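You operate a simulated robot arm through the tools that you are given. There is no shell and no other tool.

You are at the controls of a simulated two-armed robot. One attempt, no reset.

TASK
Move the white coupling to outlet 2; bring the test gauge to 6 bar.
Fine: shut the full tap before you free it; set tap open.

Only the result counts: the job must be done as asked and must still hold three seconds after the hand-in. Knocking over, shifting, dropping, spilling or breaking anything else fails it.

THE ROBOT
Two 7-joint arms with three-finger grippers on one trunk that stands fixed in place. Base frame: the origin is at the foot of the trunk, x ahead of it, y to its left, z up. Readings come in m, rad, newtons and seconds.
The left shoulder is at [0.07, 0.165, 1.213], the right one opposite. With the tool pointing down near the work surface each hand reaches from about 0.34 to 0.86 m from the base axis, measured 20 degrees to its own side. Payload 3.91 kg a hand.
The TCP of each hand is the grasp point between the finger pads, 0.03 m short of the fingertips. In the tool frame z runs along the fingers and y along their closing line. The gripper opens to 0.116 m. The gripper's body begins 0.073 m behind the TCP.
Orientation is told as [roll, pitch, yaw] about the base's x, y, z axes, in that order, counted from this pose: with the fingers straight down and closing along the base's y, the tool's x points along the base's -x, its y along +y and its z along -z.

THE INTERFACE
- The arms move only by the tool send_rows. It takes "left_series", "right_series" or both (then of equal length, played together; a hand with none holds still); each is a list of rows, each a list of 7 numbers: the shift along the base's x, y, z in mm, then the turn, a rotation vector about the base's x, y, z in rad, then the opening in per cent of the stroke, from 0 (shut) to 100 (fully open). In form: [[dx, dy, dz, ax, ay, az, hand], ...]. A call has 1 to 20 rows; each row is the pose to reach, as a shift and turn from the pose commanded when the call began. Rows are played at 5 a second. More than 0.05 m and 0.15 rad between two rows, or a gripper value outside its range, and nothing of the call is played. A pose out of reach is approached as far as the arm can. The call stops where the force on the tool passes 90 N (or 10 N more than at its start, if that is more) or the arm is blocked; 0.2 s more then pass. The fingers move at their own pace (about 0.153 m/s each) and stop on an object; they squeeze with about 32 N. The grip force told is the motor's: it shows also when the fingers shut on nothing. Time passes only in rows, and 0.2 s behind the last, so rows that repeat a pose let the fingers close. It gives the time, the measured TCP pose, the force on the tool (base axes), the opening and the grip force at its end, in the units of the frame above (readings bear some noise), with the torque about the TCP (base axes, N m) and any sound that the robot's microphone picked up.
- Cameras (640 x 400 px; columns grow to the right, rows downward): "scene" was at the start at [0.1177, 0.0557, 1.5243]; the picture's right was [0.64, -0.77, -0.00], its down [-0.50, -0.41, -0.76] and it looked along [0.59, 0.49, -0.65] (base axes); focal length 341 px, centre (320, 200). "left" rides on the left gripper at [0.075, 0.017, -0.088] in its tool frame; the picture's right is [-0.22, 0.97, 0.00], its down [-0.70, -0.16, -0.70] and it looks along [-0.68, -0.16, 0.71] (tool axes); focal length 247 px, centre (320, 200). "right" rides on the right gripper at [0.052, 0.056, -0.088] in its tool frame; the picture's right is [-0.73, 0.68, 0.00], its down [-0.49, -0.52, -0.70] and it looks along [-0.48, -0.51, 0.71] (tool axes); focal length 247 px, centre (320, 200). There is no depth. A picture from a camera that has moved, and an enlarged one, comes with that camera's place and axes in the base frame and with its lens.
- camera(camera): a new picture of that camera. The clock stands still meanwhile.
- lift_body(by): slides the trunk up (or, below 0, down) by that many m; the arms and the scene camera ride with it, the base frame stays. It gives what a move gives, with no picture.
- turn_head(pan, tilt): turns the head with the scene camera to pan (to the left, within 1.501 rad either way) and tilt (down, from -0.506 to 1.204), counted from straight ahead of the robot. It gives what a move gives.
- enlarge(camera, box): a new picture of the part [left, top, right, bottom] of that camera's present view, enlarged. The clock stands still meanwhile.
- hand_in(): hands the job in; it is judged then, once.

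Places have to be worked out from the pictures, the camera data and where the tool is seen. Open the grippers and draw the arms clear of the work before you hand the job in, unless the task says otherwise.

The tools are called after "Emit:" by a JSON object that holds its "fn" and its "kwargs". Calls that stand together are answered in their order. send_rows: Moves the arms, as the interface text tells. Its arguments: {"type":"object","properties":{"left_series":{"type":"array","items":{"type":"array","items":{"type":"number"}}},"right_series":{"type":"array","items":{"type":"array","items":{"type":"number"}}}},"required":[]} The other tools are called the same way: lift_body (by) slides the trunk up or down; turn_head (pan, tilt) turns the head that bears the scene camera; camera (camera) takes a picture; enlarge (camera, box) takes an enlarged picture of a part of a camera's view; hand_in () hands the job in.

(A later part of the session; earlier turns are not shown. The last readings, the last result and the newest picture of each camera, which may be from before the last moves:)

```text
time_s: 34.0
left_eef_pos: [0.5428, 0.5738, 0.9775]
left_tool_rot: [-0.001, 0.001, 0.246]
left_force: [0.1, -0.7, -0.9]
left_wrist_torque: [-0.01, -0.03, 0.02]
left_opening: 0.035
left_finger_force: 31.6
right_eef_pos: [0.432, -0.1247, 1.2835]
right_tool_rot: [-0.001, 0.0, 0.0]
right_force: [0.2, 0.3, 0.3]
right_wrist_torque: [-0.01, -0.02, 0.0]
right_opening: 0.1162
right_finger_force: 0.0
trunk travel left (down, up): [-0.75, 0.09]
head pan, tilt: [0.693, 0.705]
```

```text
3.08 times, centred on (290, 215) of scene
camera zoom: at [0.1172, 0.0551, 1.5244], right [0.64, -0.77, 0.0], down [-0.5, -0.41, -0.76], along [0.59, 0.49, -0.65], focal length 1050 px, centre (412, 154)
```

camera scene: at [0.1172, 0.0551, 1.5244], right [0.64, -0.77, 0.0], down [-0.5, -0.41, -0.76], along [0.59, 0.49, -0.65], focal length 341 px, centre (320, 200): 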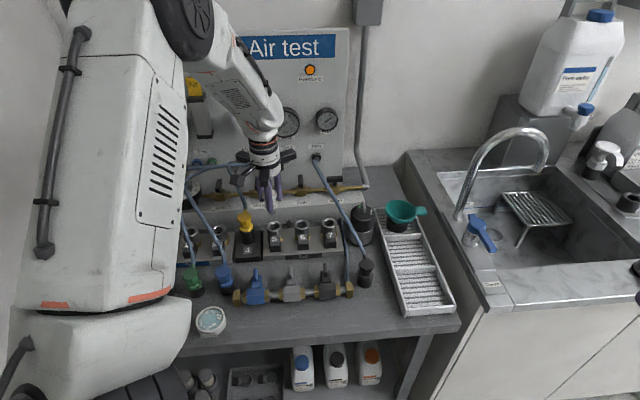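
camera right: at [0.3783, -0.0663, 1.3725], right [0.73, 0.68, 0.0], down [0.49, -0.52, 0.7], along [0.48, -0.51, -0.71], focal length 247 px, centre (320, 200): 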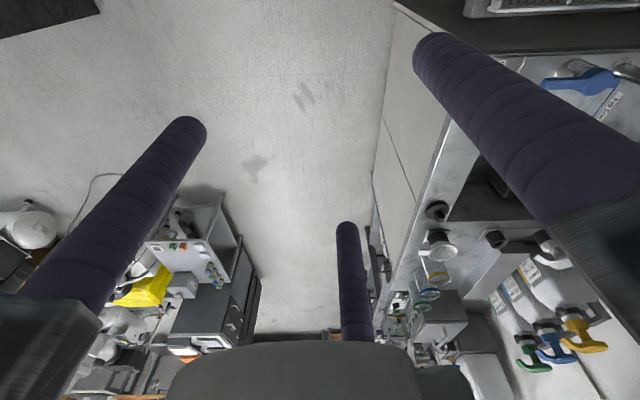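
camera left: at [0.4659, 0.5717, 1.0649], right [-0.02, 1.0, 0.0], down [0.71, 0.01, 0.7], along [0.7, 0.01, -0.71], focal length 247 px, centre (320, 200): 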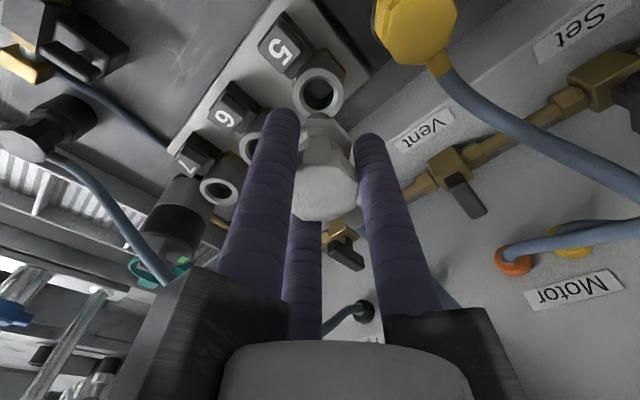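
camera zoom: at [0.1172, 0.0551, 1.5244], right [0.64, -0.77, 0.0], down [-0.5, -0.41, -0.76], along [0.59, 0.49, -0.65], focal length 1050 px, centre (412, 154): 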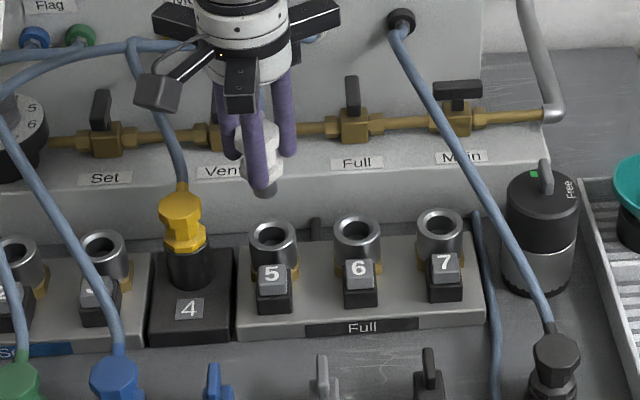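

The coupling is out with no load; outlet 5's ring appears exactly where the TCP axis predicts, so the wrist camera can guide the insertion. I raise it above the hoses and carry it toward outlet 2 (about 0.16 m in −x and +y).

Emit:
{"fn": "send_rows", "kwargs": {"left_series": [[0, 0, 25, 0, 0, 0, 0], [0, 0, 50, 0, 0, 0, 0], [-10, 10, 75, 0, 0, 0, 0], [-28, 28, 85, 0, 0, 0, 0], [-48, 48, 85, 0, 0, 0, 0], [-70, 70, 85, 0, 0, 0, 0], [-92, 92, 85, 0, 0, 0, 0], [-114, 113, 85, 0, 0, 0, 0], [-136, 135, 85, 0, 0, 0, 0], [-150, 149, 85, 0, 0, 0, 0], [-159, 158, 85, 0, 0, 0, 0]]}}

Emit:
{"fn": "camera", "kwargs": {"camera": "left"}}

Emit:
{"fn": "camera", "kwargs": {"camera": "scene"}}

```text
time_s: 36.4
left_eef_pos: [0.3825, 0.7344, 1.0602]
left_tool_rot: [0.001, -0.001, 0.244]
left_force: [-0.6, -0.8, -1.1]
left_wrist_torque: [-0.01, -0.02, -0.01]
left_opening: 0.035
left_finger_force: 32.0
right_eef_pos: [0.4318, -0.122, 1.2837]
right_tool_rot: [0.0, 0.0, 0.0]
right_force: [0.4, 0.6, -1.2]
right_wrist_torque: [-0.02, -0.02, -0.01]
right_opening: 0.1159
right_finger_force: 0.1
trunk travel left (down, up): [-0.75, 0.09]
head pan, tilt: [0.693, 0.705]
```

```text
taken
camera left: at [0.3062, 0.7314, 1.1479], right [-0.02, 1.0, 0.0], down [0.71, 0.01, 0.7], along [0.7, 0.01, -0.71], focal length 247 px, centre (320, 200)
```

left: 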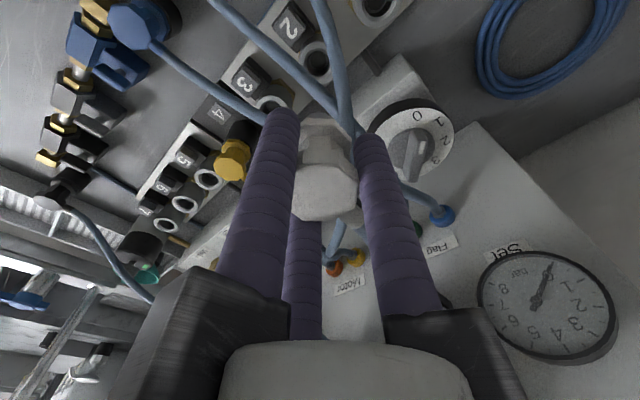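

```text
taken
camera scene: at [0.1176, 0.056, 1.5243], right [0.64, -0.77, 0.0], down [-0.5, -0.41, -0.76], along [0.59, 0.49, -0.65], focal length 341 px, centre (320, 200)
```

scene: 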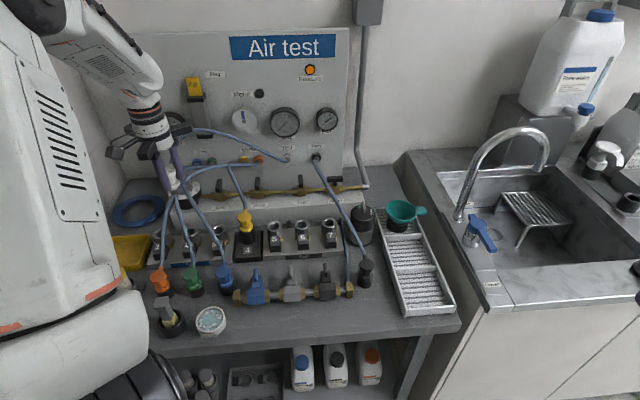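

Outlet 2 is visible just above the held coupling in the wrist view, with the green hose crossing near it. I enlarge to measure its ring.

Emit:
{"fn": "enlarge", "kwargs": {"camera": "left", "box": [230, 0, 410, 130]}}

Emit:
{"fn": "enlarge", "kwargs": {"camera": "scene", "box": [120, 130, 270, 250]}}

```text
3.08 times, centred on (320, 65) of left
camera zoom: at [0.3062, 0.7314, 1.1479], right [-0.02, 1.0, 0.0], down [0.71, 0.01, 0.7], along [0.7, 0.01, -0.71], focal length 760 px, centre (320, 615)
```

zoom: 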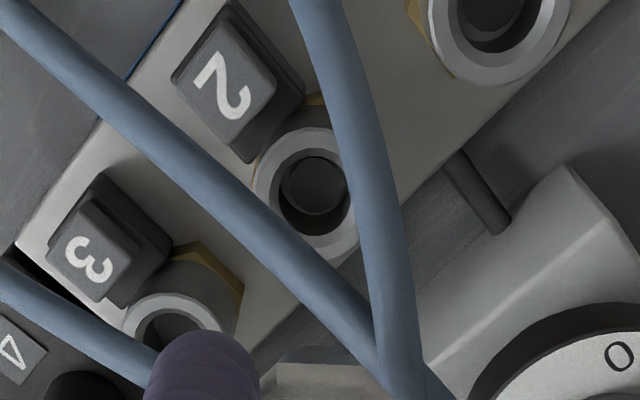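

```text
3.33 times, centred on (195, 190) of scene
camera zoom: at [0.1176, 0.056, 1.5243], right [0.64, -0.77, 0.0], down [-0.5, -0.41, -0.76], along [0.59, 0.49, -0.65], focal length 1137 px, centre (737, 233)
```

zoom: 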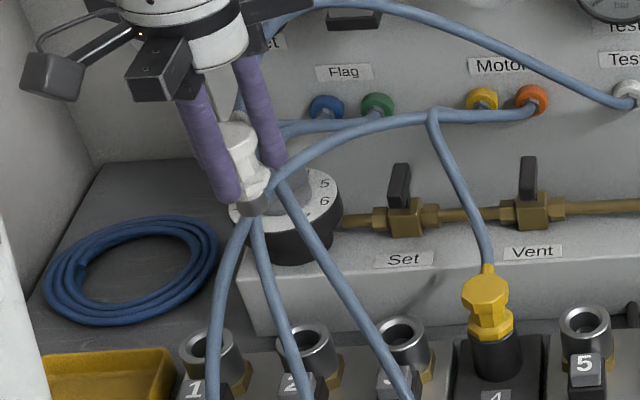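

The white hose follows freely in an arc. Outlet 2's axis is about (+2, −4) mm from the TCP. I correct and descend to the same height as after the lift, watching forces for any hose contact.

Emit:
{"fn": "send_rows", "kwargs": {"left_series": [[1, -2, -15, 0, 0, 0, 0], [2, -4, -30, 0, 0, 0, 0], [2, -4, -45, 0, 0, 0, 0]]}}

Emit:
{"fn": "camera", "kwargs": {"camera": "left"}}

Emit:
{"fn": "enlarge", "kwargs": {"camera": "scene", "box": [120, 130, 270, 250]}}

```text
time_s: 37.2
left_eef_pos: [0.3864, 0.7299, 1.0156]
left_tool_rot: [0.0, 0.0, 0.246]
left_force: [-1.0, 0.2, -1.4]
left_wrist_torque: [0.0, 0.02, 0.0]
left_opening: 0.0352
left_finger_force: 31.6
right_eef_pos: [0.4323, -0.1234, 1.2829]
right_tool_rot: [0.001, 0.0, 0.0]
right_force: [0.7, 0.5, 0.2]
right_wrist_torque: [-0.02, 0.01, -0.01]
right_opening: 0.1158
right_finger_force: 0.0
trunk travel left (down, up): [-0.75, 0.09]
head pan, tilt: [0.693, 0.705]
```

```text
taken
camera left: at [0.3091, 0.7273, 1.1036], right [-0.02, 1.0, 0.0], down [0.71, 0.02, 0.7], along [0.7, 0.02, -0.71], focal length 247 px, centre (320, 200)
```

left: 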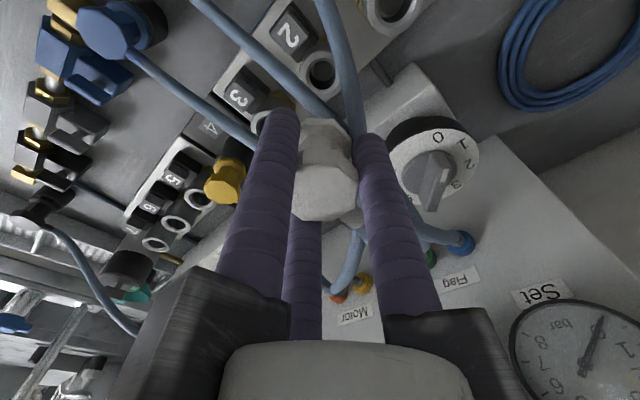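

```text
3.33 times, centred on (195, 190) of scene
camera zoom: at [0.118, 0.0562, 1.5243], right [0.64, -0.77, 0.0], down [-0.5, -0.41, -0.76], along [0.59, 0.49, -0.65], focal length 1137 px, centre (737, 233)
```

zoom: 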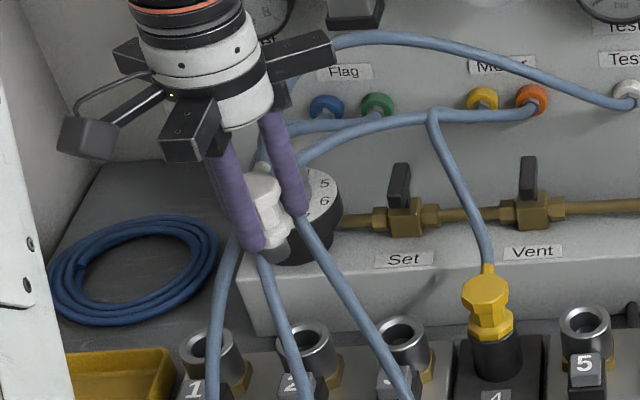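

No contact force. I re-measure outlet 2's ring from here.

Emit:
{"fn": "enlarge", "kwargs": {"camera": "left", "box": [250, 20, 390, 130]}}

```text
3.64 times, centred on (320, 75) of left
camera zoom: at [0.3091, 0.7273, 1.1036], right [-0.02, 1.0, 0.0], down [0.71, 0.02, 0.7], along [0.7, 0.02, -0.71], focal length 898 px, centre (320, 654)
```

zoom: 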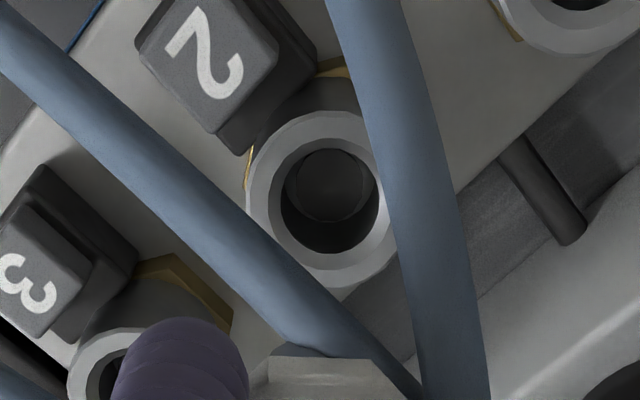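

Using the hole centre, the outlet is aligned in x and ~2 mm to +y. I correct and descend further until the spigot is just above the ring, then check.

Emit:
{"fn": "send_rows", "kwargs": {"left_series": [[0, 2, -20, 0, 0, 0, 0], [0, 2, -40, 0, 0, 0, 0], [0, 2, -60, 0, 0, 0, 0], [0, 2, -75, 0, 0, 0, 0]]}}

Emit:
{"fn": "camera", "kwargs": {"camera": "left"}}

Emit:
{"fn": "enlarge", "kwargs": {"camera": "left", "box": [240, 80, 400, 230]}}

Emit:
{"fn": "enlarge", "kwargs": {"camera": "scene", "box": [140, 160, 260, 260]}}

```text
time_s: 38.2
left_eef_pos: [0.3863, 0.7311, 0.9406]
left_tool_rot: [0.001, 0.0, 0.245]
left_force: [0.0, -0.6, -0.8]
left_wrist_torque: [-0.01, 0.03, 0.01]
left_opening: 0.0352
left_finger_force: 32.2
right_eef_pos: [0.4319, -0.1236, 1.2838]
right_tool_rot: [0.001, 0.002, 0.001]
right_force: [-0.5, 0.3, 0.9]
right_wrist_torque: [0.01, 0.0, -0.01]
right_opening: 0.116
right_finger_force: 0.0
trunk travel left (down, up): [-0.75, 0.09]
head pan, tilt: [0.693, 0.705]
```

```text
taken
camera left: at [0.3094, 0.7293, 1.0284], right [-0.02, 1.0, 0.0], down [0.71, 0.02, 0.7], along [0.7, 0.01, -0.71], focal length 247 px, centre (320, 200)
```

left: 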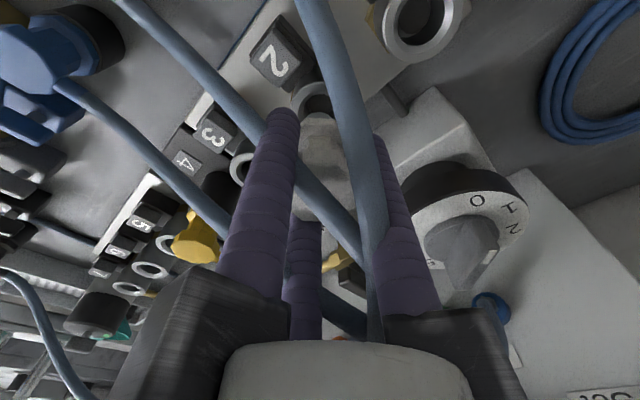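

```text
2.67 times, centred on (320, 155) of left
camera zoom: at [0.3094, 0.7293, 1.0284], right [-0.02, 1.0, 0.0], down [0.71, 0.02, 0.7], along [0.7, 0.01, -0.71], focal length 659 px, centre (320, 320)
```

zoom: 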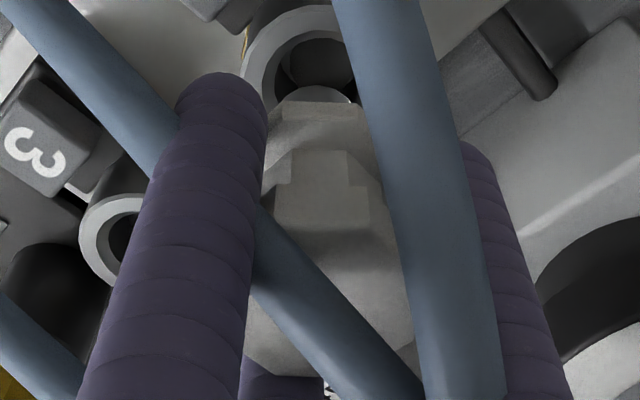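

```text
4.00 times, centred on (200, 210) of scene
camera zoom: at [0.1181, 0.0566, 1.5243], right [0.64, -0.77, 0.0], down [-0.5, -0.41, -0.76], along [0.59, 0.49, -0.65], focal length 1365 px, centre (800, 160)
```

zoom: 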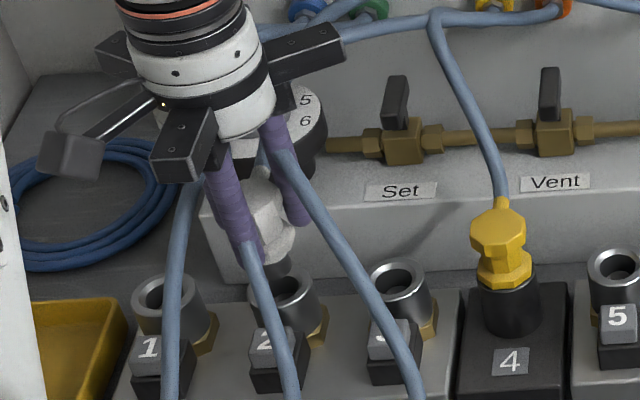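

Spigot and hole line up in both views. I insert slowly to the popped-up depth (30 mm down).

Emit:
{"fn": "send_rows", "kwargs": {"left_series": [[0, 0, -8, 0, 0, 0, 0], [0, 0, -15, 0, 0, 0, 0], [0, 0, -20, 0, 0, 0, 0], [0, 0, -25, 0, 0, 0, 0], [0, 0, -29, 0, 0, 0, 0]]}}

Emit:
{"fn": "enlarge", "kwargs": {"camera": "left", "box": [240, 80, 400, 230]}}

Emit:
{"fn": "enlarge", "kwargs": {"camera": "scene", "box": [140, 160, 260, 260]}}

```text
time_s: 39.4
left_eef_pos: [0.3848, 0.7321, 0.9116]
left_tool_rot: [-0.001, 0.0, 0.245]
left_force: [-0.1, 0.0, -1.9]
left_wrist_torque: [-0.01, -0.03, 0.0]
left_opening: 0.0352
left_finger_force: 32.2
right_eef_pos: [0.4321, -0.1232, 1.2833]
right_tool_rot: [-0.001, -0.001, -0.001]
right_force: [0.8, 0.0, 0.3]
right_wrist_torque: [-0.06, -0.02, 0.0]
right_opening: 0.1162
right_finger_force: 0.1
trunk travel left (down, up): [-0.75, 0.09]
head pan, tilt: [0.693, 0.705]
```

```text
2.67 times, centred on (320, 155) of left
camera zoom: at [0.3083, 0.7304, 0.9991], right [-0.02, 1.0, 0.0], down [0.71, 0.01, 0.7], along [0.7, 0.01, -0.71], focal length 659 px, centre (320, 320)
```

zoom: 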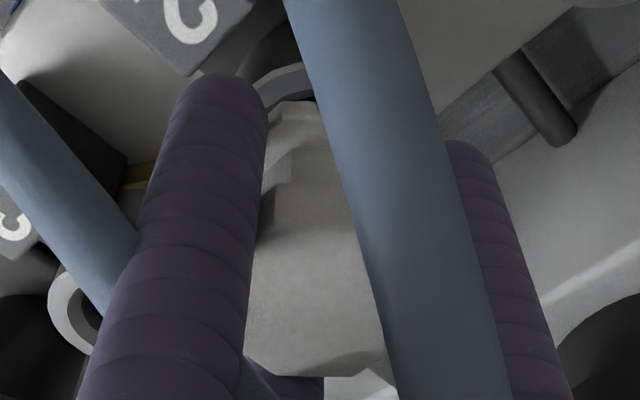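

```text
4.00 times, centred on (200, 210) of scene
camera zoom: at [0.1178, 0.056, 1.5243], right [0.64, -0.77, 0.0], down [-0.5, -0.41, -0.76], along [0.59, 0.49, -0.65], focal length 1365 px, centre (800, 160)
```

zoom: 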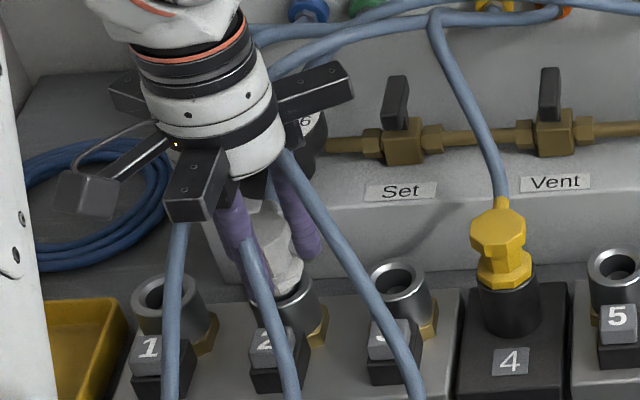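

It slid in with no side load. Now I push it down the last ~11 mm to latch, in small steps.

Emit:
{"fn": "send_rows", "kwargs": {"left_series": [[0, 0, -3, 0, 0, 0, 0], [0, 0, -6, 0, 0, 0, 0], [0, 0, -9, 0, 0, 0, 0], [0, 0, -11, 0, 0, 0, 0], [0, 0, -13, 0, 0, 0, 0]]}}

Emit:
{"fn": "enlarge", "kwargs": {"camera": "left", "box": [240, 80, 400, 230]}}

Emit:
{"fn": "enlarge", "kwargs": {"camera": "scene", "box": [140, 160, 260, 260]}}

```text
time_s: 40.6
left_eef_pos: [0.3848, 0.7312, 0.9012]
left_tool_rot: [0.002, -0.005, 0.246]
left_force: [-3.2, 0.4, 18.6]
left_wrist_torque: [0.08, 0.41, -0.03]
left_opening: 0.0351
left_finger_force: 32.0
right_eef_pos: [0.4304, -0.1266, 1.2841]
right_tool_rot: [0.002, -0.001, 0.0]
right_force: [-0.5, -0.8, 0.0]
right_wrist_torque: [-0.02, 0.01, -0.02]
right_opening: 0.1161
right_finger_force: 0.1
trunk travel left (down, up): [-0.75, 0.09]
head pan, tilt: [0.693, 0.705]
```

```text
2.67 times, centred on (320, 155) of left
camera zoom: at [0.3081, 0.7292, 0.9896], right [-0.02, 1.0, 0.0], down [0.71, 0.01, 0.7], along [0.7, 0.02, -0.71], focal length 659 px, centre (320, 320)
```

zoom: 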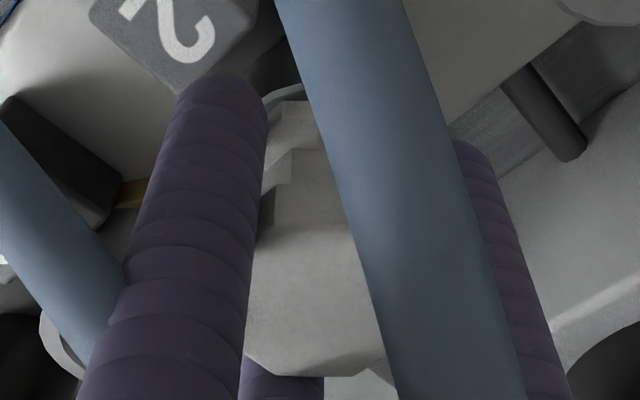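

```text
4.00 times, centred on (200, 210) of scene
camera zoom: at [0.1156, 0.053, 1.525], right [0.64, -0.77, 0.0], down [-0.5, -0.41, -0.76], along [0.59, 0.49, -0.65], focal length 1365 px, centre (800, 160)
```

zoom: 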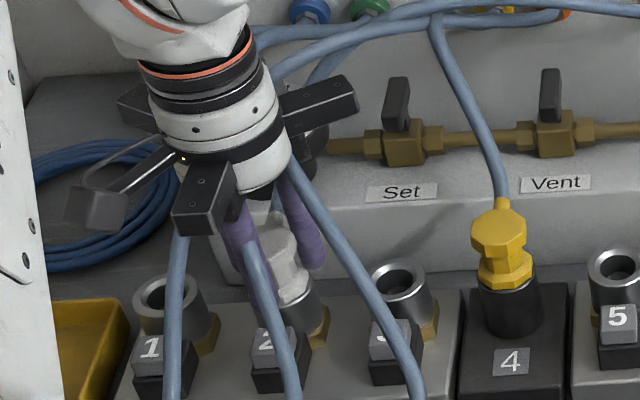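

18.6 N of push-back at ~10 mm deeper; maybe not yet latched. I push a few mm more.

Emit:
{"fn": "send_rows", "kwargs": {"left_series": [[0, 0, -2, 0, 0, 0, 0], [0, 0, -4, 0, 0, 0, 0], [0, 0, -4, 0, 0, 0, 0]]}}

Emit:
{"fn": "enlarge", "kwargs": {"camera": "scene", "box": [140, 160, 260, 260]}}

```text
time_s: 41.4
left_eef_pos: [0.3864, 0.7317, 0.896]
left_tool_rot: [0.003, -0.003, 0.246]
left_force: [1.8, 3.5, 26.0]
left_wrist_torque: [0.14, 0.16, -0.07]
left_opening: 0.0355
left_finger_force: 32.3
right_eef_pos: [0.4303, -0.1265, 1.2831]
right_tool_rot: [0.001, 0.0, 0.002]
right_force: [0.0, 0.3, 0.5]
right_wrist_torque: [0.0, -0.02, -0.01]
right_opening: 0.1161
right_finger_force: 0.1
trunk travel left (down, up): [-0.75, 0.09]
head pan, tilt: [0.693, 0.705]
```

```text
4.00 times, centred on (200, 210) of scene
camera zoom: at [0.116, 0.0527, 1.5246], right [0.64, -0.77, 0.0], down [-0.5, -0.41, -0.76], along [0.59, 0.49, -0.65], focal length 1365 px, centre (800, 160)
```

zoom: 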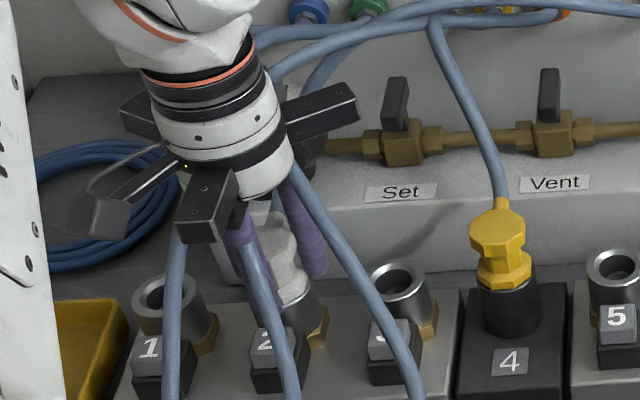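

The fingertips are now nearly at the ring level, so further pushing this way is ambiguous. I let go, rise, and look at how deep the coupling sits.

Emit:
{"fn": "send_rows", "kwargs": {"left_series": [[0, 0, 4, 0, 0, 0, 0], [0, 0, 5, 0, 0, 0, 30], [0, 0, 5, 0, 0, 0, 60], [0, 0, 5, 0, 0, 0, 60], [0, 0, 35, 0, 0, 0, 60], [0, 0, 70, 0, 0, 0, 60], [0, 0, 110, 0, 0, 0, 60], [0, 0, 130, 0, 0, 0, 60]]}}

Emit:
{"fn": "camera", "kwargs": {"camera": "left"}}

Emit:
{"fn": "enlarge", "kwargs": {"camera": "left", "box": [230, 0, 410, 130]}}

Emit:
{"fn": "enlarge", "kwargs": {"camera": "scene", "box": [140, 160, 260, 260]}}

```text
time_s: 43.2
left_eef_pos: [0.3889, 0.7332, 1.0219]
left_tool_rot: [-0.001, -0.001, 0.246]
left_force: [-0.1, -0.7, 0.7]
left_wrist_torque: [0.04, -0.02, -0.03]
left_opening: 0.0694
left_finger_force: 0.0
right_eef_pos: [0.4307, -0.1249, 1.2829]
right_tool_rot: [-0.001, -0.001, -0.001]
right_force: [-0.1, -0.5, -0.6]
right_wrist_torque: [0.03, 0.02, 0.01]
right_opening: 0.116
right_finger_force: 0.1
trunk travel left (down, up): [-0.75, 0.09]
head pan, tilt: [0.693, 0.705]
```

```text
taken
camera left: at [0.3113, 0.7295, 1.111], right [-0.02, 1.0, 0.0], down [0.71, 0.01, 0.7], along [0.7, 0.02, -0.71], focal length 247 px, centre (320, 200)
```

left: 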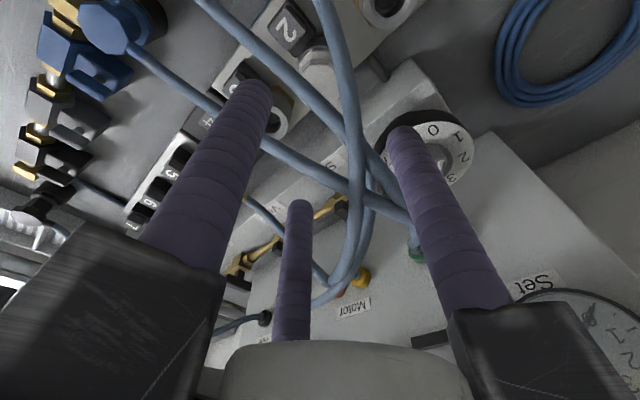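

```text
3.08 times, centred on (320, 65) of left
camera zoom: at [0.3113, 0.7295, 1.111], right [-0.02, 1.0, 0.0], down [0.71, 0.01, 0.7], along [0.7, 0.02, -0.71], focal length 760 px, centre (320, 615)
```

zoom: 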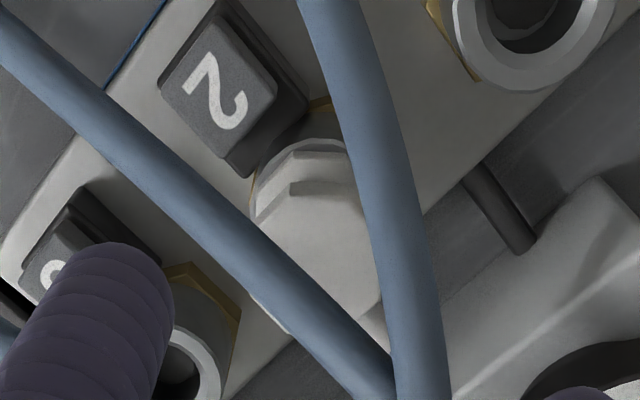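

```text
4.00 times, centred on (200, 210) of scene
camera zoom: at [0.1172, 0.055, 1.5244], right [0.64, -0.77, 0.0], down [-0.5, -0.41, -0.76], along [0.59, 0.49, -0.65], focal length 1365 px, centre (800, 160)
```

zoom: 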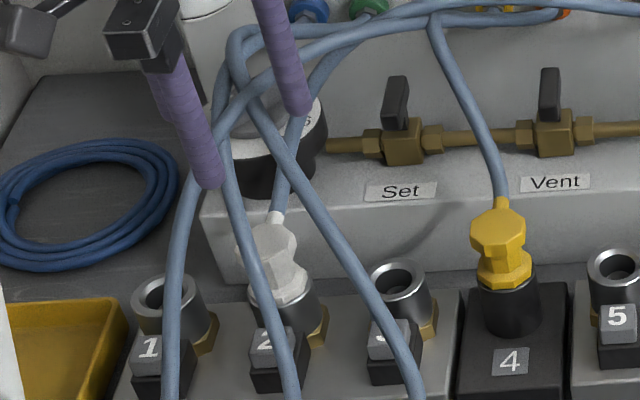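

The coupling sits down on outlet 2's ring. To be sure it is latched, I close the fingers and press on top of its head.

Emit:
{"fn": "send_rows", "kwargs": {"left_series": [[0, 0, 0, 0, 0, 0, 20], [0, 0, -20, 0, 0, 0, 0], [0, 0, -50, 0, 0, 0, 0], [0, 0, -72, 0, 0, 0, 0], [0, 0, -80, 0, 0, 0, 0], [0, 0, -84, 0, 0, 0, 0]]}}

Emit:
{"fn": "send_rows", "kwargs": {"left_series": [[0, 0, -3, 0, 0, 0, 0], [0, 0, -6, 0, 0, 0, 0], [0, 0, -9, 0, 0, 0, 0], [0, 0, -11, 0, 0, 0, 0]]}}

Emit:
{"fn": "enlarge", "kwargs": {"camera": "scene", "box": [140, 160, 260, 260]}}

```text
time_s: 44.6
left_eef_pos: [0.3857, 0.731, 0.94]
left_tool_rot: [0.002, -0.001, 0.246]
left_force: [0.7, 0.5, 1.5]
left_wrist_torque: [0.0, 0.0, 0.0]
left_opening: 0.0091
left_finger_force: 32.2
right_eef_pos: [0.4308, -0.1242, 1.2828]
right_tool_rot: [0.0, 0.0, 0.0]
right_force: [0.1, 0.3, 0.0]
right_wrist_torque: [-0.02, -0.02, 0.02]
right_opening: 0.1161
right_finger_force: 0.1
trunk travel left (down, up): [-0.75, 0.09]
head pan, tilt: [0.693, 0.705]
```

```text
time_s: 45.6
left_eef_pos: [0.3844, 0.7305, 0.9387]
left_tool_rot: [0.013, -0.013, 0.247]
left_force: [-1.1, 11.5, 62.8]
left_wrist_torque: [0.1, 0.23, 0.0]
left_opening: 0.009
left_finger_force: 31.8
right_eef_pos: [0.4273, -0.13, 1.2855]
right_tool_rot: [0.005, -0.003, 0.0]
right_force: [0.3, 0.6, -0.1]
right_wrist_torque: [0.0, 0.0, 0.02]
right_opening: 0.116
right_finger_force: 0.1
trunk travel left (down, up): [-0.75, 0.09]
head pan, tilt: [0.693, 0.705]
```

```text
4.00 times, centred on (200, 210) of scene
camera zoom: at [0.1124, 0.0484, 1.5257], right [0.64, -0.77, 0.0], down [-0.5, -0.41, -0.77], along [0.59, 0.49, -0.64], focal length 1365 px, centre (800, 160)
```

zoom: 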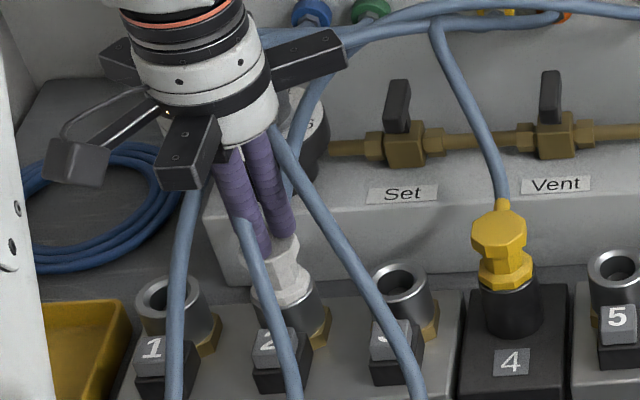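

62 N with hardly any movement: the coupling is fully home in outlet 2. Next is the Set tap: I rise, and bring the closed, slightly leaned fingertips in front-left of the near end of the Set handle, keeping clear of the dial rim.

Emit:
{"fn": "send_rows", "kwargs": {"left_series": [[0, 0, 20, 0, 0, 0, 0], [0, 0, 60, 0, 0, 0, 0], [0, 0, 100, 0, 0, 0, 0], [30, 8, 105, 0, 0, 0, 0], [60, 16, 105, 0.07, -0.0714, 0, 0], [91, 25, 105, 0.14, -0.1428, 0, 0]]}}

Emit:
{"fn": "camera", "kwargs": {"camera": "left"}}

Emit:
{"fn": "enlarge", "kwargs": {"camera": "scene", "box": [130, 130, 290, 250]}}

```text
time_s: 47.0
left_eef_pos: [0.4781, 0.7537, 1.0356]
left_tool_rot: [0.103, -0.172, 0.238]
left_force: [1.6, -0.2, -0.6]
left_wrist_torque: [0.0, -0.01, 0.02]
left_opening: 0.009
left_finger_force: 32.2
right_eef_pos: [0.4322, -0.1261, 1.2826]
right_tool_rot: [0.001, 0.001, 0.001]
right_force: [0.0, -0.2, 0.5]
right_wrist_torque: [0.02, 0.03, 0.01]
right_opening: 0.1162
right_finger_force: 0.1
trunk travel left (down, up): [-0.75, 0.09]
head pan, tilt: [0.693, 0.705]
```

```text
taken
camera left: at [0.3893, 0.7399, 1.1109], right [-0.03, 0.99, 0.14], down [0.61, -0.09, 0.79], along [0.79, 0.11, -0.6], focal length 247 px, centre (320, 200)
```

left: 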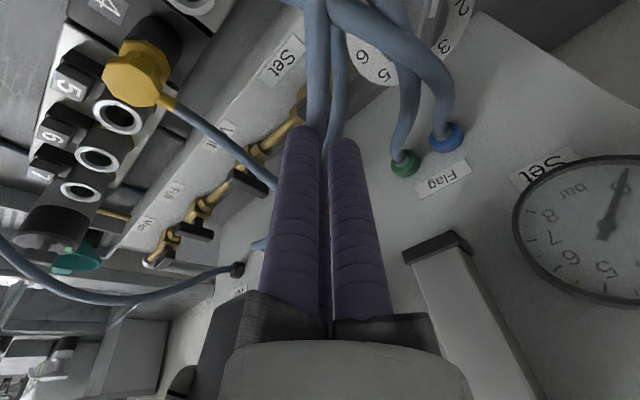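

```text
3.33 times, centred on (210, 190) of scene
camera zoom: at [0.1181, 0.055, 1.5243], right [0.64, -0.77, 0.0], down [-0.5, -0.41, -0.76], along [0.59, 0.49, -0.65], focal length 1137 px, centre (687, 233)
```

zoom: 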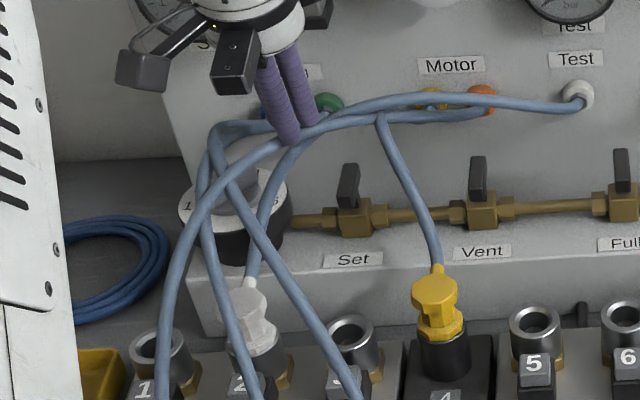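

The layout agrees: handle pivot at about e=−0.182, n=0.914. I descend with the tips just in front-left of its near end.

Emit:
{"fn": "send_rows", "kwargs": {"left_series": [[-2, 2, -30, 0, 0, 0, 0], [-2, 2, -60, 0, 0, 0, 0], [-2, 2, -80, 0, 0, 0, 0], [-2, 2, -91, 0, 0, 0, 0]]}}

Emit:
{"fn": "camera", "kwargs": {"camera": "left"}}

Emit:
{"fn": "enlarge", "kwargs": {"camera": "scene", "box": [150, 130, 290, 240]}}

```text
time_s: 48.0
left_eef_pos: [0.4742, 0.7575, 0.9435]
left_tool_rot: [0.103, -0.174, 0.237]
left_force: [0.2, -0.2, 0.5]
left_wrist_torque: [0.0, 0.02, -0.01]
left_opening: 0.0093
left_finger_force: 32.0
right_eef_pos: [0.432, -0.1231, 1.2827]
right_tool_rot: [0.001, 0.001, 0.001]
right_force: [-0.5, -0.2, -0.3]
right_wrist_torque: [0.01, 0.0, 0.0]
right_opening: 0.1161
right_finger_force: 0.1
trunk travel left (down, up): [-0.75, 0.09]
head pan, tilt: [0.693, 0.705]
```

```text
taken
camera left: at [0.386, 0.7439, 1.0182], right [-0.03, 0.99, 0.14], down [0.61, -0.09, 0.79], along [0.79, 0.11, -0.6], focal length 247 px, centre (320, 200)
```

left: 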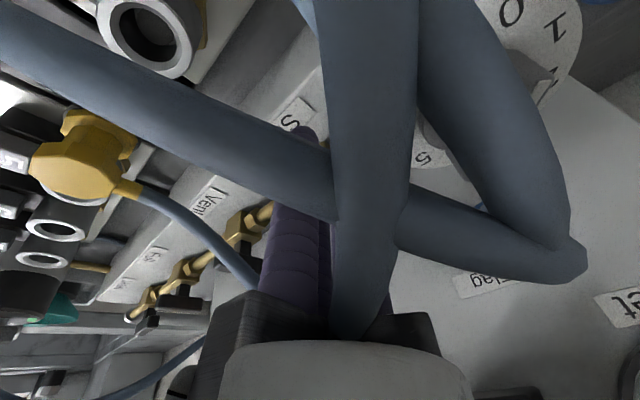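

```text
3.64 times, centred on (220, 185) of scene
camera zoom: at [0.1178, 0.0559, 1.5243], right [0.64, -0.77, 0.0], down [-0.5, -0.41, -0.76], along [0.59, 0.49, -0.65], focal length 1241 px, centre (684, 254)
```

zoom: 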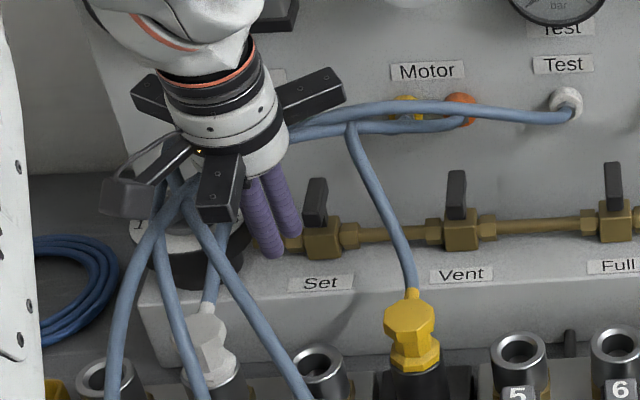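

Tips are just left of and in front of the near end of the Set bar. I push it along an arc to the right (counter-clockwise) in small steps, first half of the way.

Emit:
{"fn": "send_rows", "kwargs": {"left_series": [[6, -3, 0, 0, 0, 0, 0], [11.3, -5.8, 0, 0, 0, 0, 0], [15.5, -7.3, 0, 0, 0, 0, 0], [19.7, -8.7, 0, 0, 0, 0, 0]]}}

Emit:
{"fn": "enlarge", "kwargs": {"camera": "scene", "box": [150, 130, 290, 240]}}

```text
time_s: 49.0
left_eef_pos: [0.4971, 0.7523, 0.9435]
left_tool_rot: [0.103, -0.177, 0.239]
left_force: [0.2, 0.4, 0.3]
left_wrist_torque: [0.01, 0.02, 0.02]
left_opening: 0.0089
left_finger_force: 32.2
right_eef_pos: [0.4334, -0.1224, 1.2822]
right_tool_rot: [0.001, 0.003, 0.0]
right_force: [-0.3, 0.0, 0.3]
right_wrist_torque: [-0.03, 0.04, 0.02]
right_opening: 0.116
right_finger_force: 0.0
trunk travel left (down, up): [-0.75, 0.09]
head pan, tilt: [0.693, 0.705]
```

```text
3.64 times, centred on (220, 185) of scene
camera zoom: at [0.1195, 0.0571, 1.5241], right [0.64, -0.77, 0.0], down [-0.5, -0.41, -0.76], along [0.59, 0.49, -0.65], focal length 1241 px, centre (684, 254)
```

zoom: 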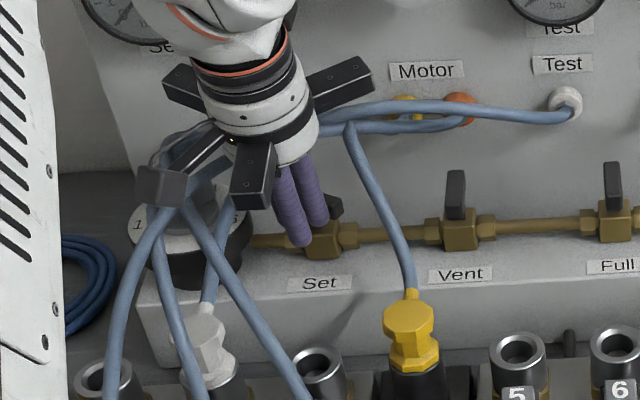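

The bar's visible end has moved to the right with no resistance, so it is turning. I finish the arc.

Emit:
{"fn": "send_rows", "kwargs": {"left_series": [[5.3, -2.5, 0, 0, 0, 0, 0], [10.6, -5, 0, 0, 0, 0, 0], [15, -7.7, 0, 0, 0, 0, 0], [19.4, -10.4, 0, 0, 0, 0, 0], [22, -10.2, 0, 0, 0, 0, 0]]}}

Emit:
{"fn": "enlarge", "kwargs": {"camera": "scene", "box": [150, 130, 290, 240]}}

```text
time_s: 50.2
left_eef_pos: [0.5172, 0.7397, 0.9429]
left_tool_rot: [0.104, -0.173, 0.236]
left_force: [-0.3, 0.1, -0.2]
left_wrist_torque: [0.04, -0.02, -0.01]
left_opening: 0.0094
left_finger_force: 32.1
right_eef_pos: [0.4305, -0.1245, 1.2845]
right_tool_rot: [0.0, 0.001, 0.0]
right_force: [-0.1, 0.3, 0.2]
right_wrist_torque: [0.02, -0.02, -0.05]
right_opening: 0.1161
right_finger_force: 0.1
trunk travel left (down, up): [-0.75, 0.09]
head pan, tilt: [0.693, 0.705]
```

```text
3.64 times, centred on (220, 185) of scene
camera zoom: at [0.1176, 0.0558, 1.5243], right [0.64, -0.77, 0.0], down [-0.5, -0.41, -0.76], along [0.59, 0.49, -0.65], focal length 1241 px, centre (684, 254)
```

zoom: 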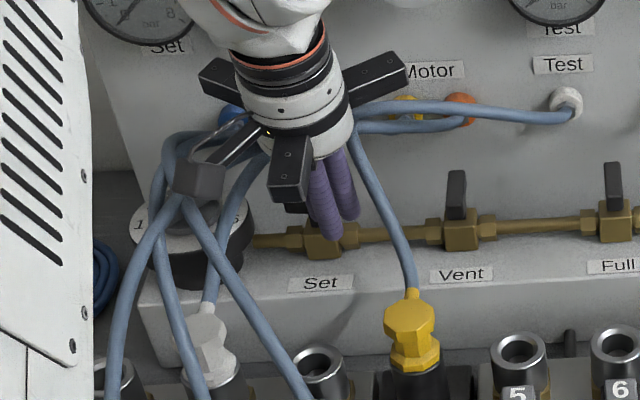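

The bar is nearly along the pipe; no stop felt yet. I push a few more mm toward the panel at its right half until it meets the stop.

Emit:
{"fn": "send_rows", "kwargs": {"left_series": [[1.5, 1.4, 0, 0, 0, 0, 0], [2.9, 2.8, 0, 0, 0, 0, 0], [4.3, 4.2, 0, 0, 0, 0, 0]]}}

Emit:
{"fn": "enlarge", "kwargs": {"camera": "scene", "box": [150, 130, 290, 240]}}

```text
time_s: 51.0
left_eef_pos: [0.5168, 0.74, 0.9438]
left_tool_rot: [0.101, -0.169, 0.239]
left_force: [-16.6, -20.9, -0.7]
left_wrist_torque: [-0.42, 0.35, 0.26]
left_opening: 0.0093
left_finger_force: 32.1
right_eef_pos: [0.4291, -0.1269, 1.2835]
right_tool_rot: [0.003, -0.003, 0.0]
right_force: [-0.6, -0.9, 0.9]
right_wrist_torque: [0.02, 0.01, 0.01]
right_opening: 0.1161
right_finger_force: 0.0
trunk travel left (down, up): [-0.75, 0.09]
head pan, tilt: [0.693, 0.705]
```

```text
3.64 times, centred on (220, 185) of scene
camera zoom: at [0.1146, 0.052, 1.5246], right [0.64, -0.77, 0.0], down [-0.5, -0.41, -0.76], along [0.59, 0.49, -0.65], focal length 1241 px, centre (684, 254)
```

zoom: 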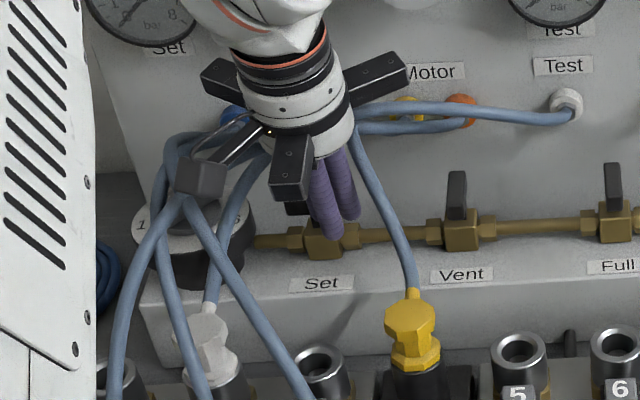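

26 N straight back toward the robot: the Set handle is on its open stop. I back off, rise, and move to look at the dial and gauges.

Emit:
{"fn": "send_rows", "kwargs": {"left_series": [[-8, -8, 0, 0, 0, 0, 0], [-12, -12, 30, 0, 0, 0, 0], [-20, -15, 70, 0, 0, 0, 0], [-40, -10, 100, -0.07, 0.0714, 0, 0], [-65, 0, 120, -0.14, 0.1428, 0, 0], [-90, 15, 125, -0.14, 0.1428, 0, 0], [-110, 30, 125, -0.14, 0.1428, 0, 0]]}}

Emit:
{"fn": "camera", "kwargs": {"camera": "left"}}

Emit:
{"fn": "camera", "kwargs": {"camera": "scene"}}

Emit:
{"fn": "enlarge", "kwargs": {"camera": "scene", "box": [150, 80, 350, 230]}}

```text
time_s: 52.6
left_eef_pos: [0.4095, 0.776, 1.0664]
left_tool_rot: [0.001, -0.001, 0.246]
left_force: [-0.2, -0.1, 0.1]
left_wrist_torque: [-0.03, -0.02, -0.01]
left_opening: 0.009
left_finger_force: 31.9
right_eef_pos: [0.4312, -0.1233, 1.2838]
right_tool_rot: [0.001, 0.0, 0.001]
right_force: [-0.2, -0.2, 0.3]
right_wrist_torque: [0.02, 0.01, -0.02]
right_opening: 0.1163
right_finger_force: 0.1
trunk travel left (down, up): [-0.75, 0.09]
head pan, tilt: [0.693, 0.705]
```

```text
taken
camera left: at [0.3331, 0.7748, 1.1537], right [-0.02, 1.0, 0.0], down [0.71, 0.02, 0.7], along [0.7, 0.01, -0.71], focal length 247 px, centre (320, 200)
```

left: 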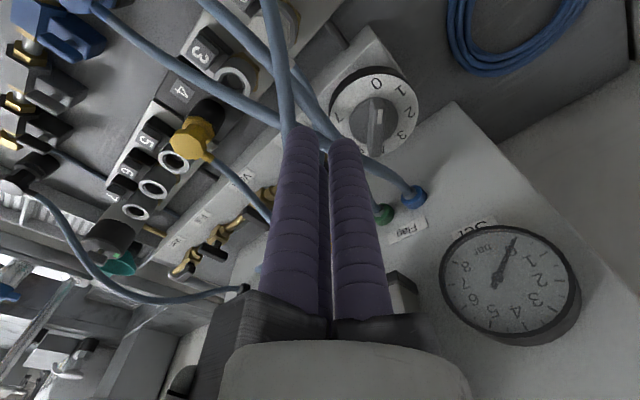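

```text
taken
camera scene: at [0.117, 0.0568, 1.5243], right [0.64, -0.77, 0.0], down [-0.5, -0.41, -0.76], along [0.59, 0.49, -0.65], focal length 341 px, centre (320, 200)
```

scene: 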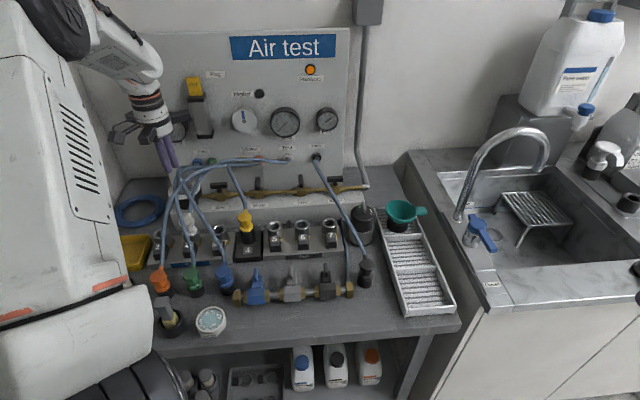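

```text
2.67 times, centred on (250, 155) of scene
camera zoom: at [0.117, 0.0568, 1.5243], right [0.64, -0.77, 0.0], down [-0.5, -0.41, -0.76], along [0.59, 0.49, -0.65], focal length 910 px, centre (507, 320)
```

zoom: 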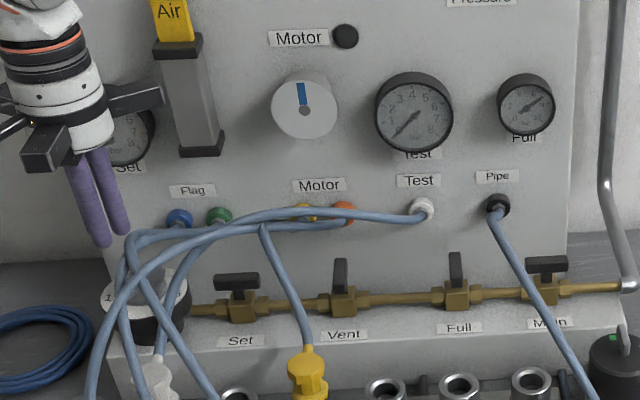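

Set handle lies along the pipe (open), Full and Vent across, Main open; Test reads 0. Now I examine the regulator dial.

Emit:
{"fn": "enlarge", "kwargs": {"camera": "left", "box": [300, 30, 460, 190]}}

Emit:
{"fn": "enlarge", "kwargs": {"camera": "left", "box": [420, 210, 600, 360]}}

```text
2.50 times, centred on (380, 110) of left
camera zoom: at [0.3331, 0.7748, 1.1537], right [-0.02, 1.0, 0.0], down [0.71, 0.02, 0.7], along [0.7, 0.01, -0.71], focal length 617 px, centre (170, 425)
```

zoom: 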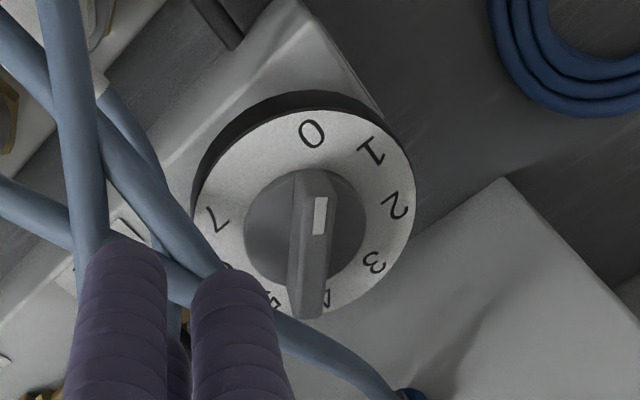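

```text
2.67 times, centred on (510, 285) of left
camera zoom: at [0.3331, 0.7748, 1.1537], right [-0.02, 1.0, 0.0], down [0.71, 0.02, 0.7], along [0.7, 0.01, -0.71], focal length 659 px, centre (-187, -27)
```

zoom: 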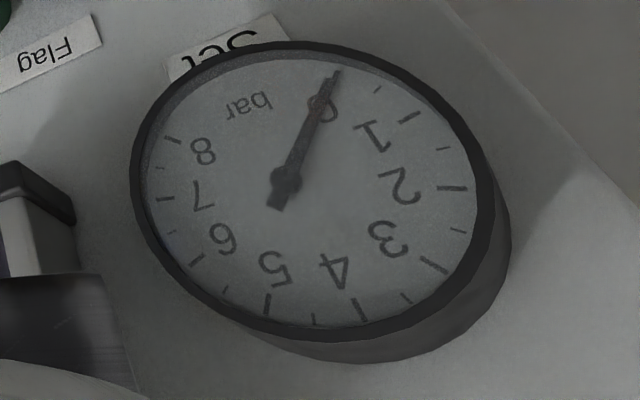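

The dial runs clockwise 0→7 at roughly 39° per bar with the pointer at 0; two wrist views put its centre at [0.442, 0.830], plate z≈0.928, and the lever's top at z≈0.95. I hover over it with yaw 0 to look closely and test the reach.

Emit:
{"fn": "send_rows", "kwargs": {"left_series": [[8, 13, 0, 0, 0, -0.08, 20], [16, 27, -5, 0, 0, -0.16, 35], [24, 40, -10, 0, 0, -0.246, 35], [33, 54, -16, 0, 0, -0.246, 35]]}}

Emit:
{"fn": "camera", "kwargs": {"camera": "left"}}

Emit:
{"fn": "enlarge", "kwargs": {"camera": "left", "box": [220, 20, 420, 180]}}

Emit:
{"fn": "enlarge", "kwargs": {"camera": "scene", "box": [120, 110, 280, 230]}}

```text
time_s: 53.6
left_eef_pos: [0.4455, 0.831, 1.0512]
left_tool_rot: [0.001, 0.0, 0.0]
left_force: [-0.8, 0.0, 0.1]
left_wrist_torque: [-0.03, 0.02, -0.01]
left_opening: 0.0405
left_finger_force: 0.0
right_eef_pos: [0.4321, -0.1235, 1.2828]
right_tool_rot: [0.001, 0.002, 0.0]
right_force: [0.0, 0.6, -0.4]
right_wrist_torque: [0.02, -0.01, 0.02]
right_opening: 0.1161
right_finger_force: 0.1
trunk travel left (down, up): [-0.75, 0.09]
head pan, tilt: [0.693, 0.705]
```

```text
taken
camera left: at [0.3703, 0.8478, 1.1392], right [0.22, 0.97, 0.0], down [0.7, -0.16, 0.7], along [0.68, -0.16, -0.71], focal length 247 px, centre (320, 200)
```

left: 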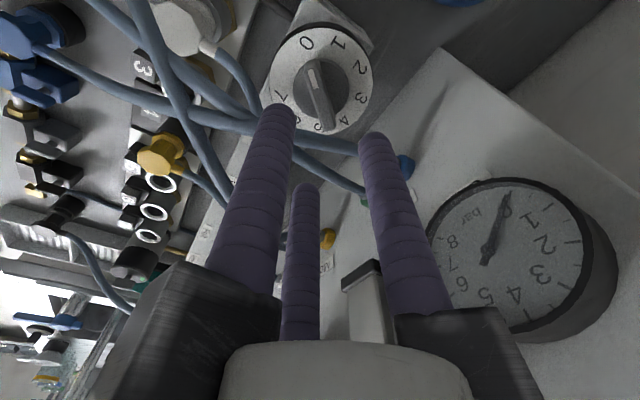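

```text
2.50 times, centred on (320, 100) of left
camera zoom: at [0.3703, 0.8478, 1.1392], right [0.22, 0.97, 0.0], down [0.7, -0.16, 0.7], along [0.68, -0.16, -0.71], focal length 617 px, centre (320, 450)
```

zoom: 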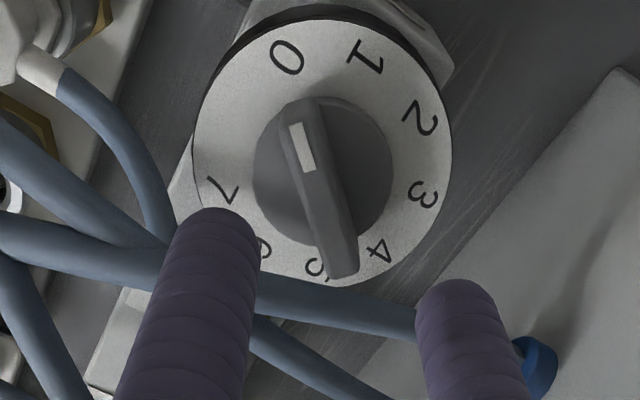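

```text
3.33 times, centred on (200, 170) of scene
camera zoom: at [0.1187, 0.057, 1.5242], right [0.64, -0.77, 0.0], down [-0.5, -0.41, -0.76], along [0.59, 0.49, -0.65], focal length 1137 px, centre (720, 300)
```

zoom: 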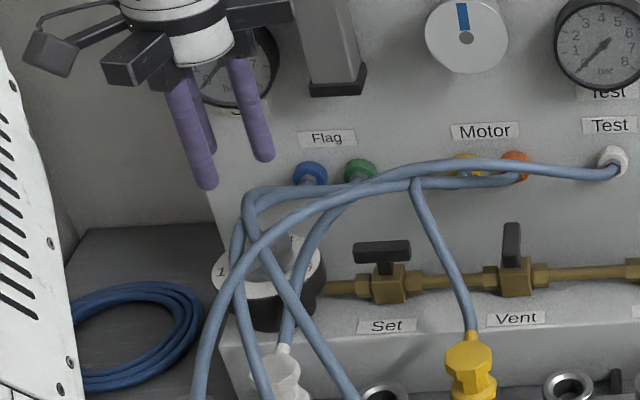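

Reach is fine. The dial axis is at about [0.4435, 0.832]; the lever (≈49 mm long) lies 3° off the x axis, top z≈0.957 over a disc at z≈0.945. I lean the hand slightly toward the robot to stay off the Set gauge and lower to just above the lever.

Emit:
{"fn": "send_rows", "kwargs": {"left_series": [[-3, -4, -10, 0.077, -0.0785, 0.02, 35], [-5.7, -7.6, -25, 0.154, -0.157, 0.05, 35], [-5.7, -7.6, -42, 0.154, -0.157, 0.05, 35]]}}

Emit:
{"fn": "camera", "kwargs": {"camera": "left"}}

Emit:
{"fn": "enlarge", "kwargs": {"camera": "left", "box": [220, 40, 420, 200]}}

Emit:
{"fn": "enlarge", "kwargs": {"camera": "scene", "box": [120, 110, 280, 230]}}

```text
time_s: 54.4
left_eef_pos: [0.4407, 0.8197, 1.0084]
left_tool_rot: [0.153, -0.16, 0.04]
left_force: [0.4, 0.4, -0.1]
left_wrist_torque: [-0.02, 0.01, -0.02]
left_opening: 0.0406
left_finger_force: 0.1
right_eef_pos: [0.4331, -0.1231, 1.2835]
right_tool_rot: [0.0, 0.001, -0.001]
right_force: [-0.2, -0.9, 0.2]
right_wrist_torque: [-0.04, 0.04, -0.02]
right_opening: 0.1158
right_finger_force: 0.0
trunk travel left (down, up): [-0.75, 0.09]
head pan, tilt: [0.693, 0.705]
```

```text
taken
camera left: at [0.3519, 0.8213, 1.0846], right [0.16, 0.97, 0.18], down [0.59, -0.24, 0.77], along [0.79, -0.02, -0.61], focal length 247 px, centre (320, 200)
```

left: 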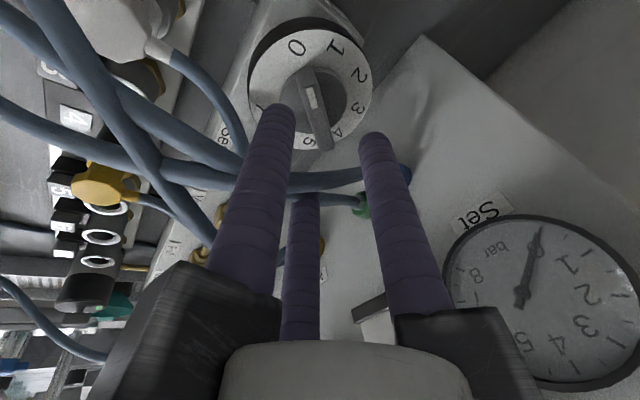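

```text
2.50 times, centred on (320, 120) of left
camera zoom: at [0.3519, 0.8213, 1.0846], right [0.16, 0.97, 0.18], down [0.59, -0.24, 0.77], along [0.79, -0.02, -0.61], focal length 617 px, centre (320, 400)
```

zoom: 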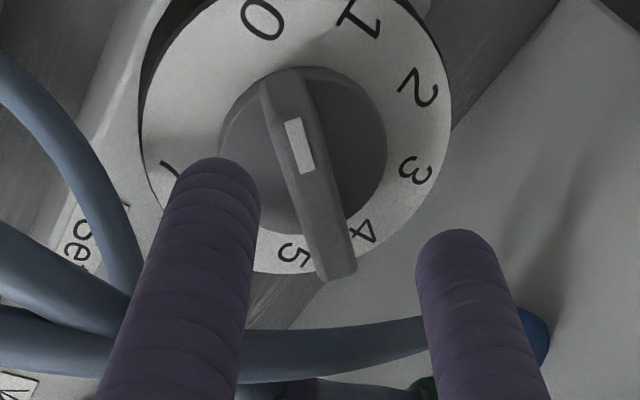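

```text
3.33 times, centred on (200, 170) of scene
camera zoom: at [0.1189, 0.0572, 1.5242], right [0.64, -0.77, 0.0], down [-0.5, -0.41, -0.76], along [0.59, 0.49, -0.65], focal length 1137 px, centre (720, 300)
```

zoom: 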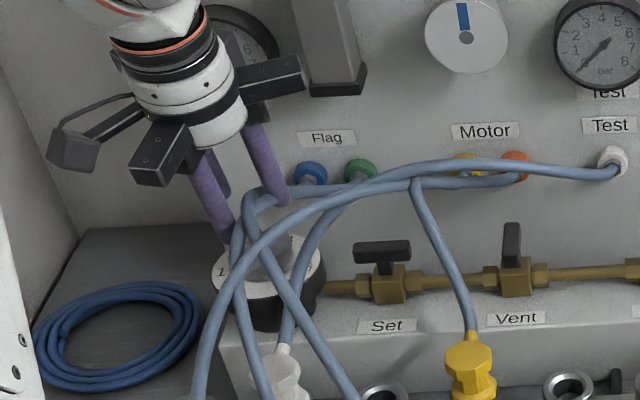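

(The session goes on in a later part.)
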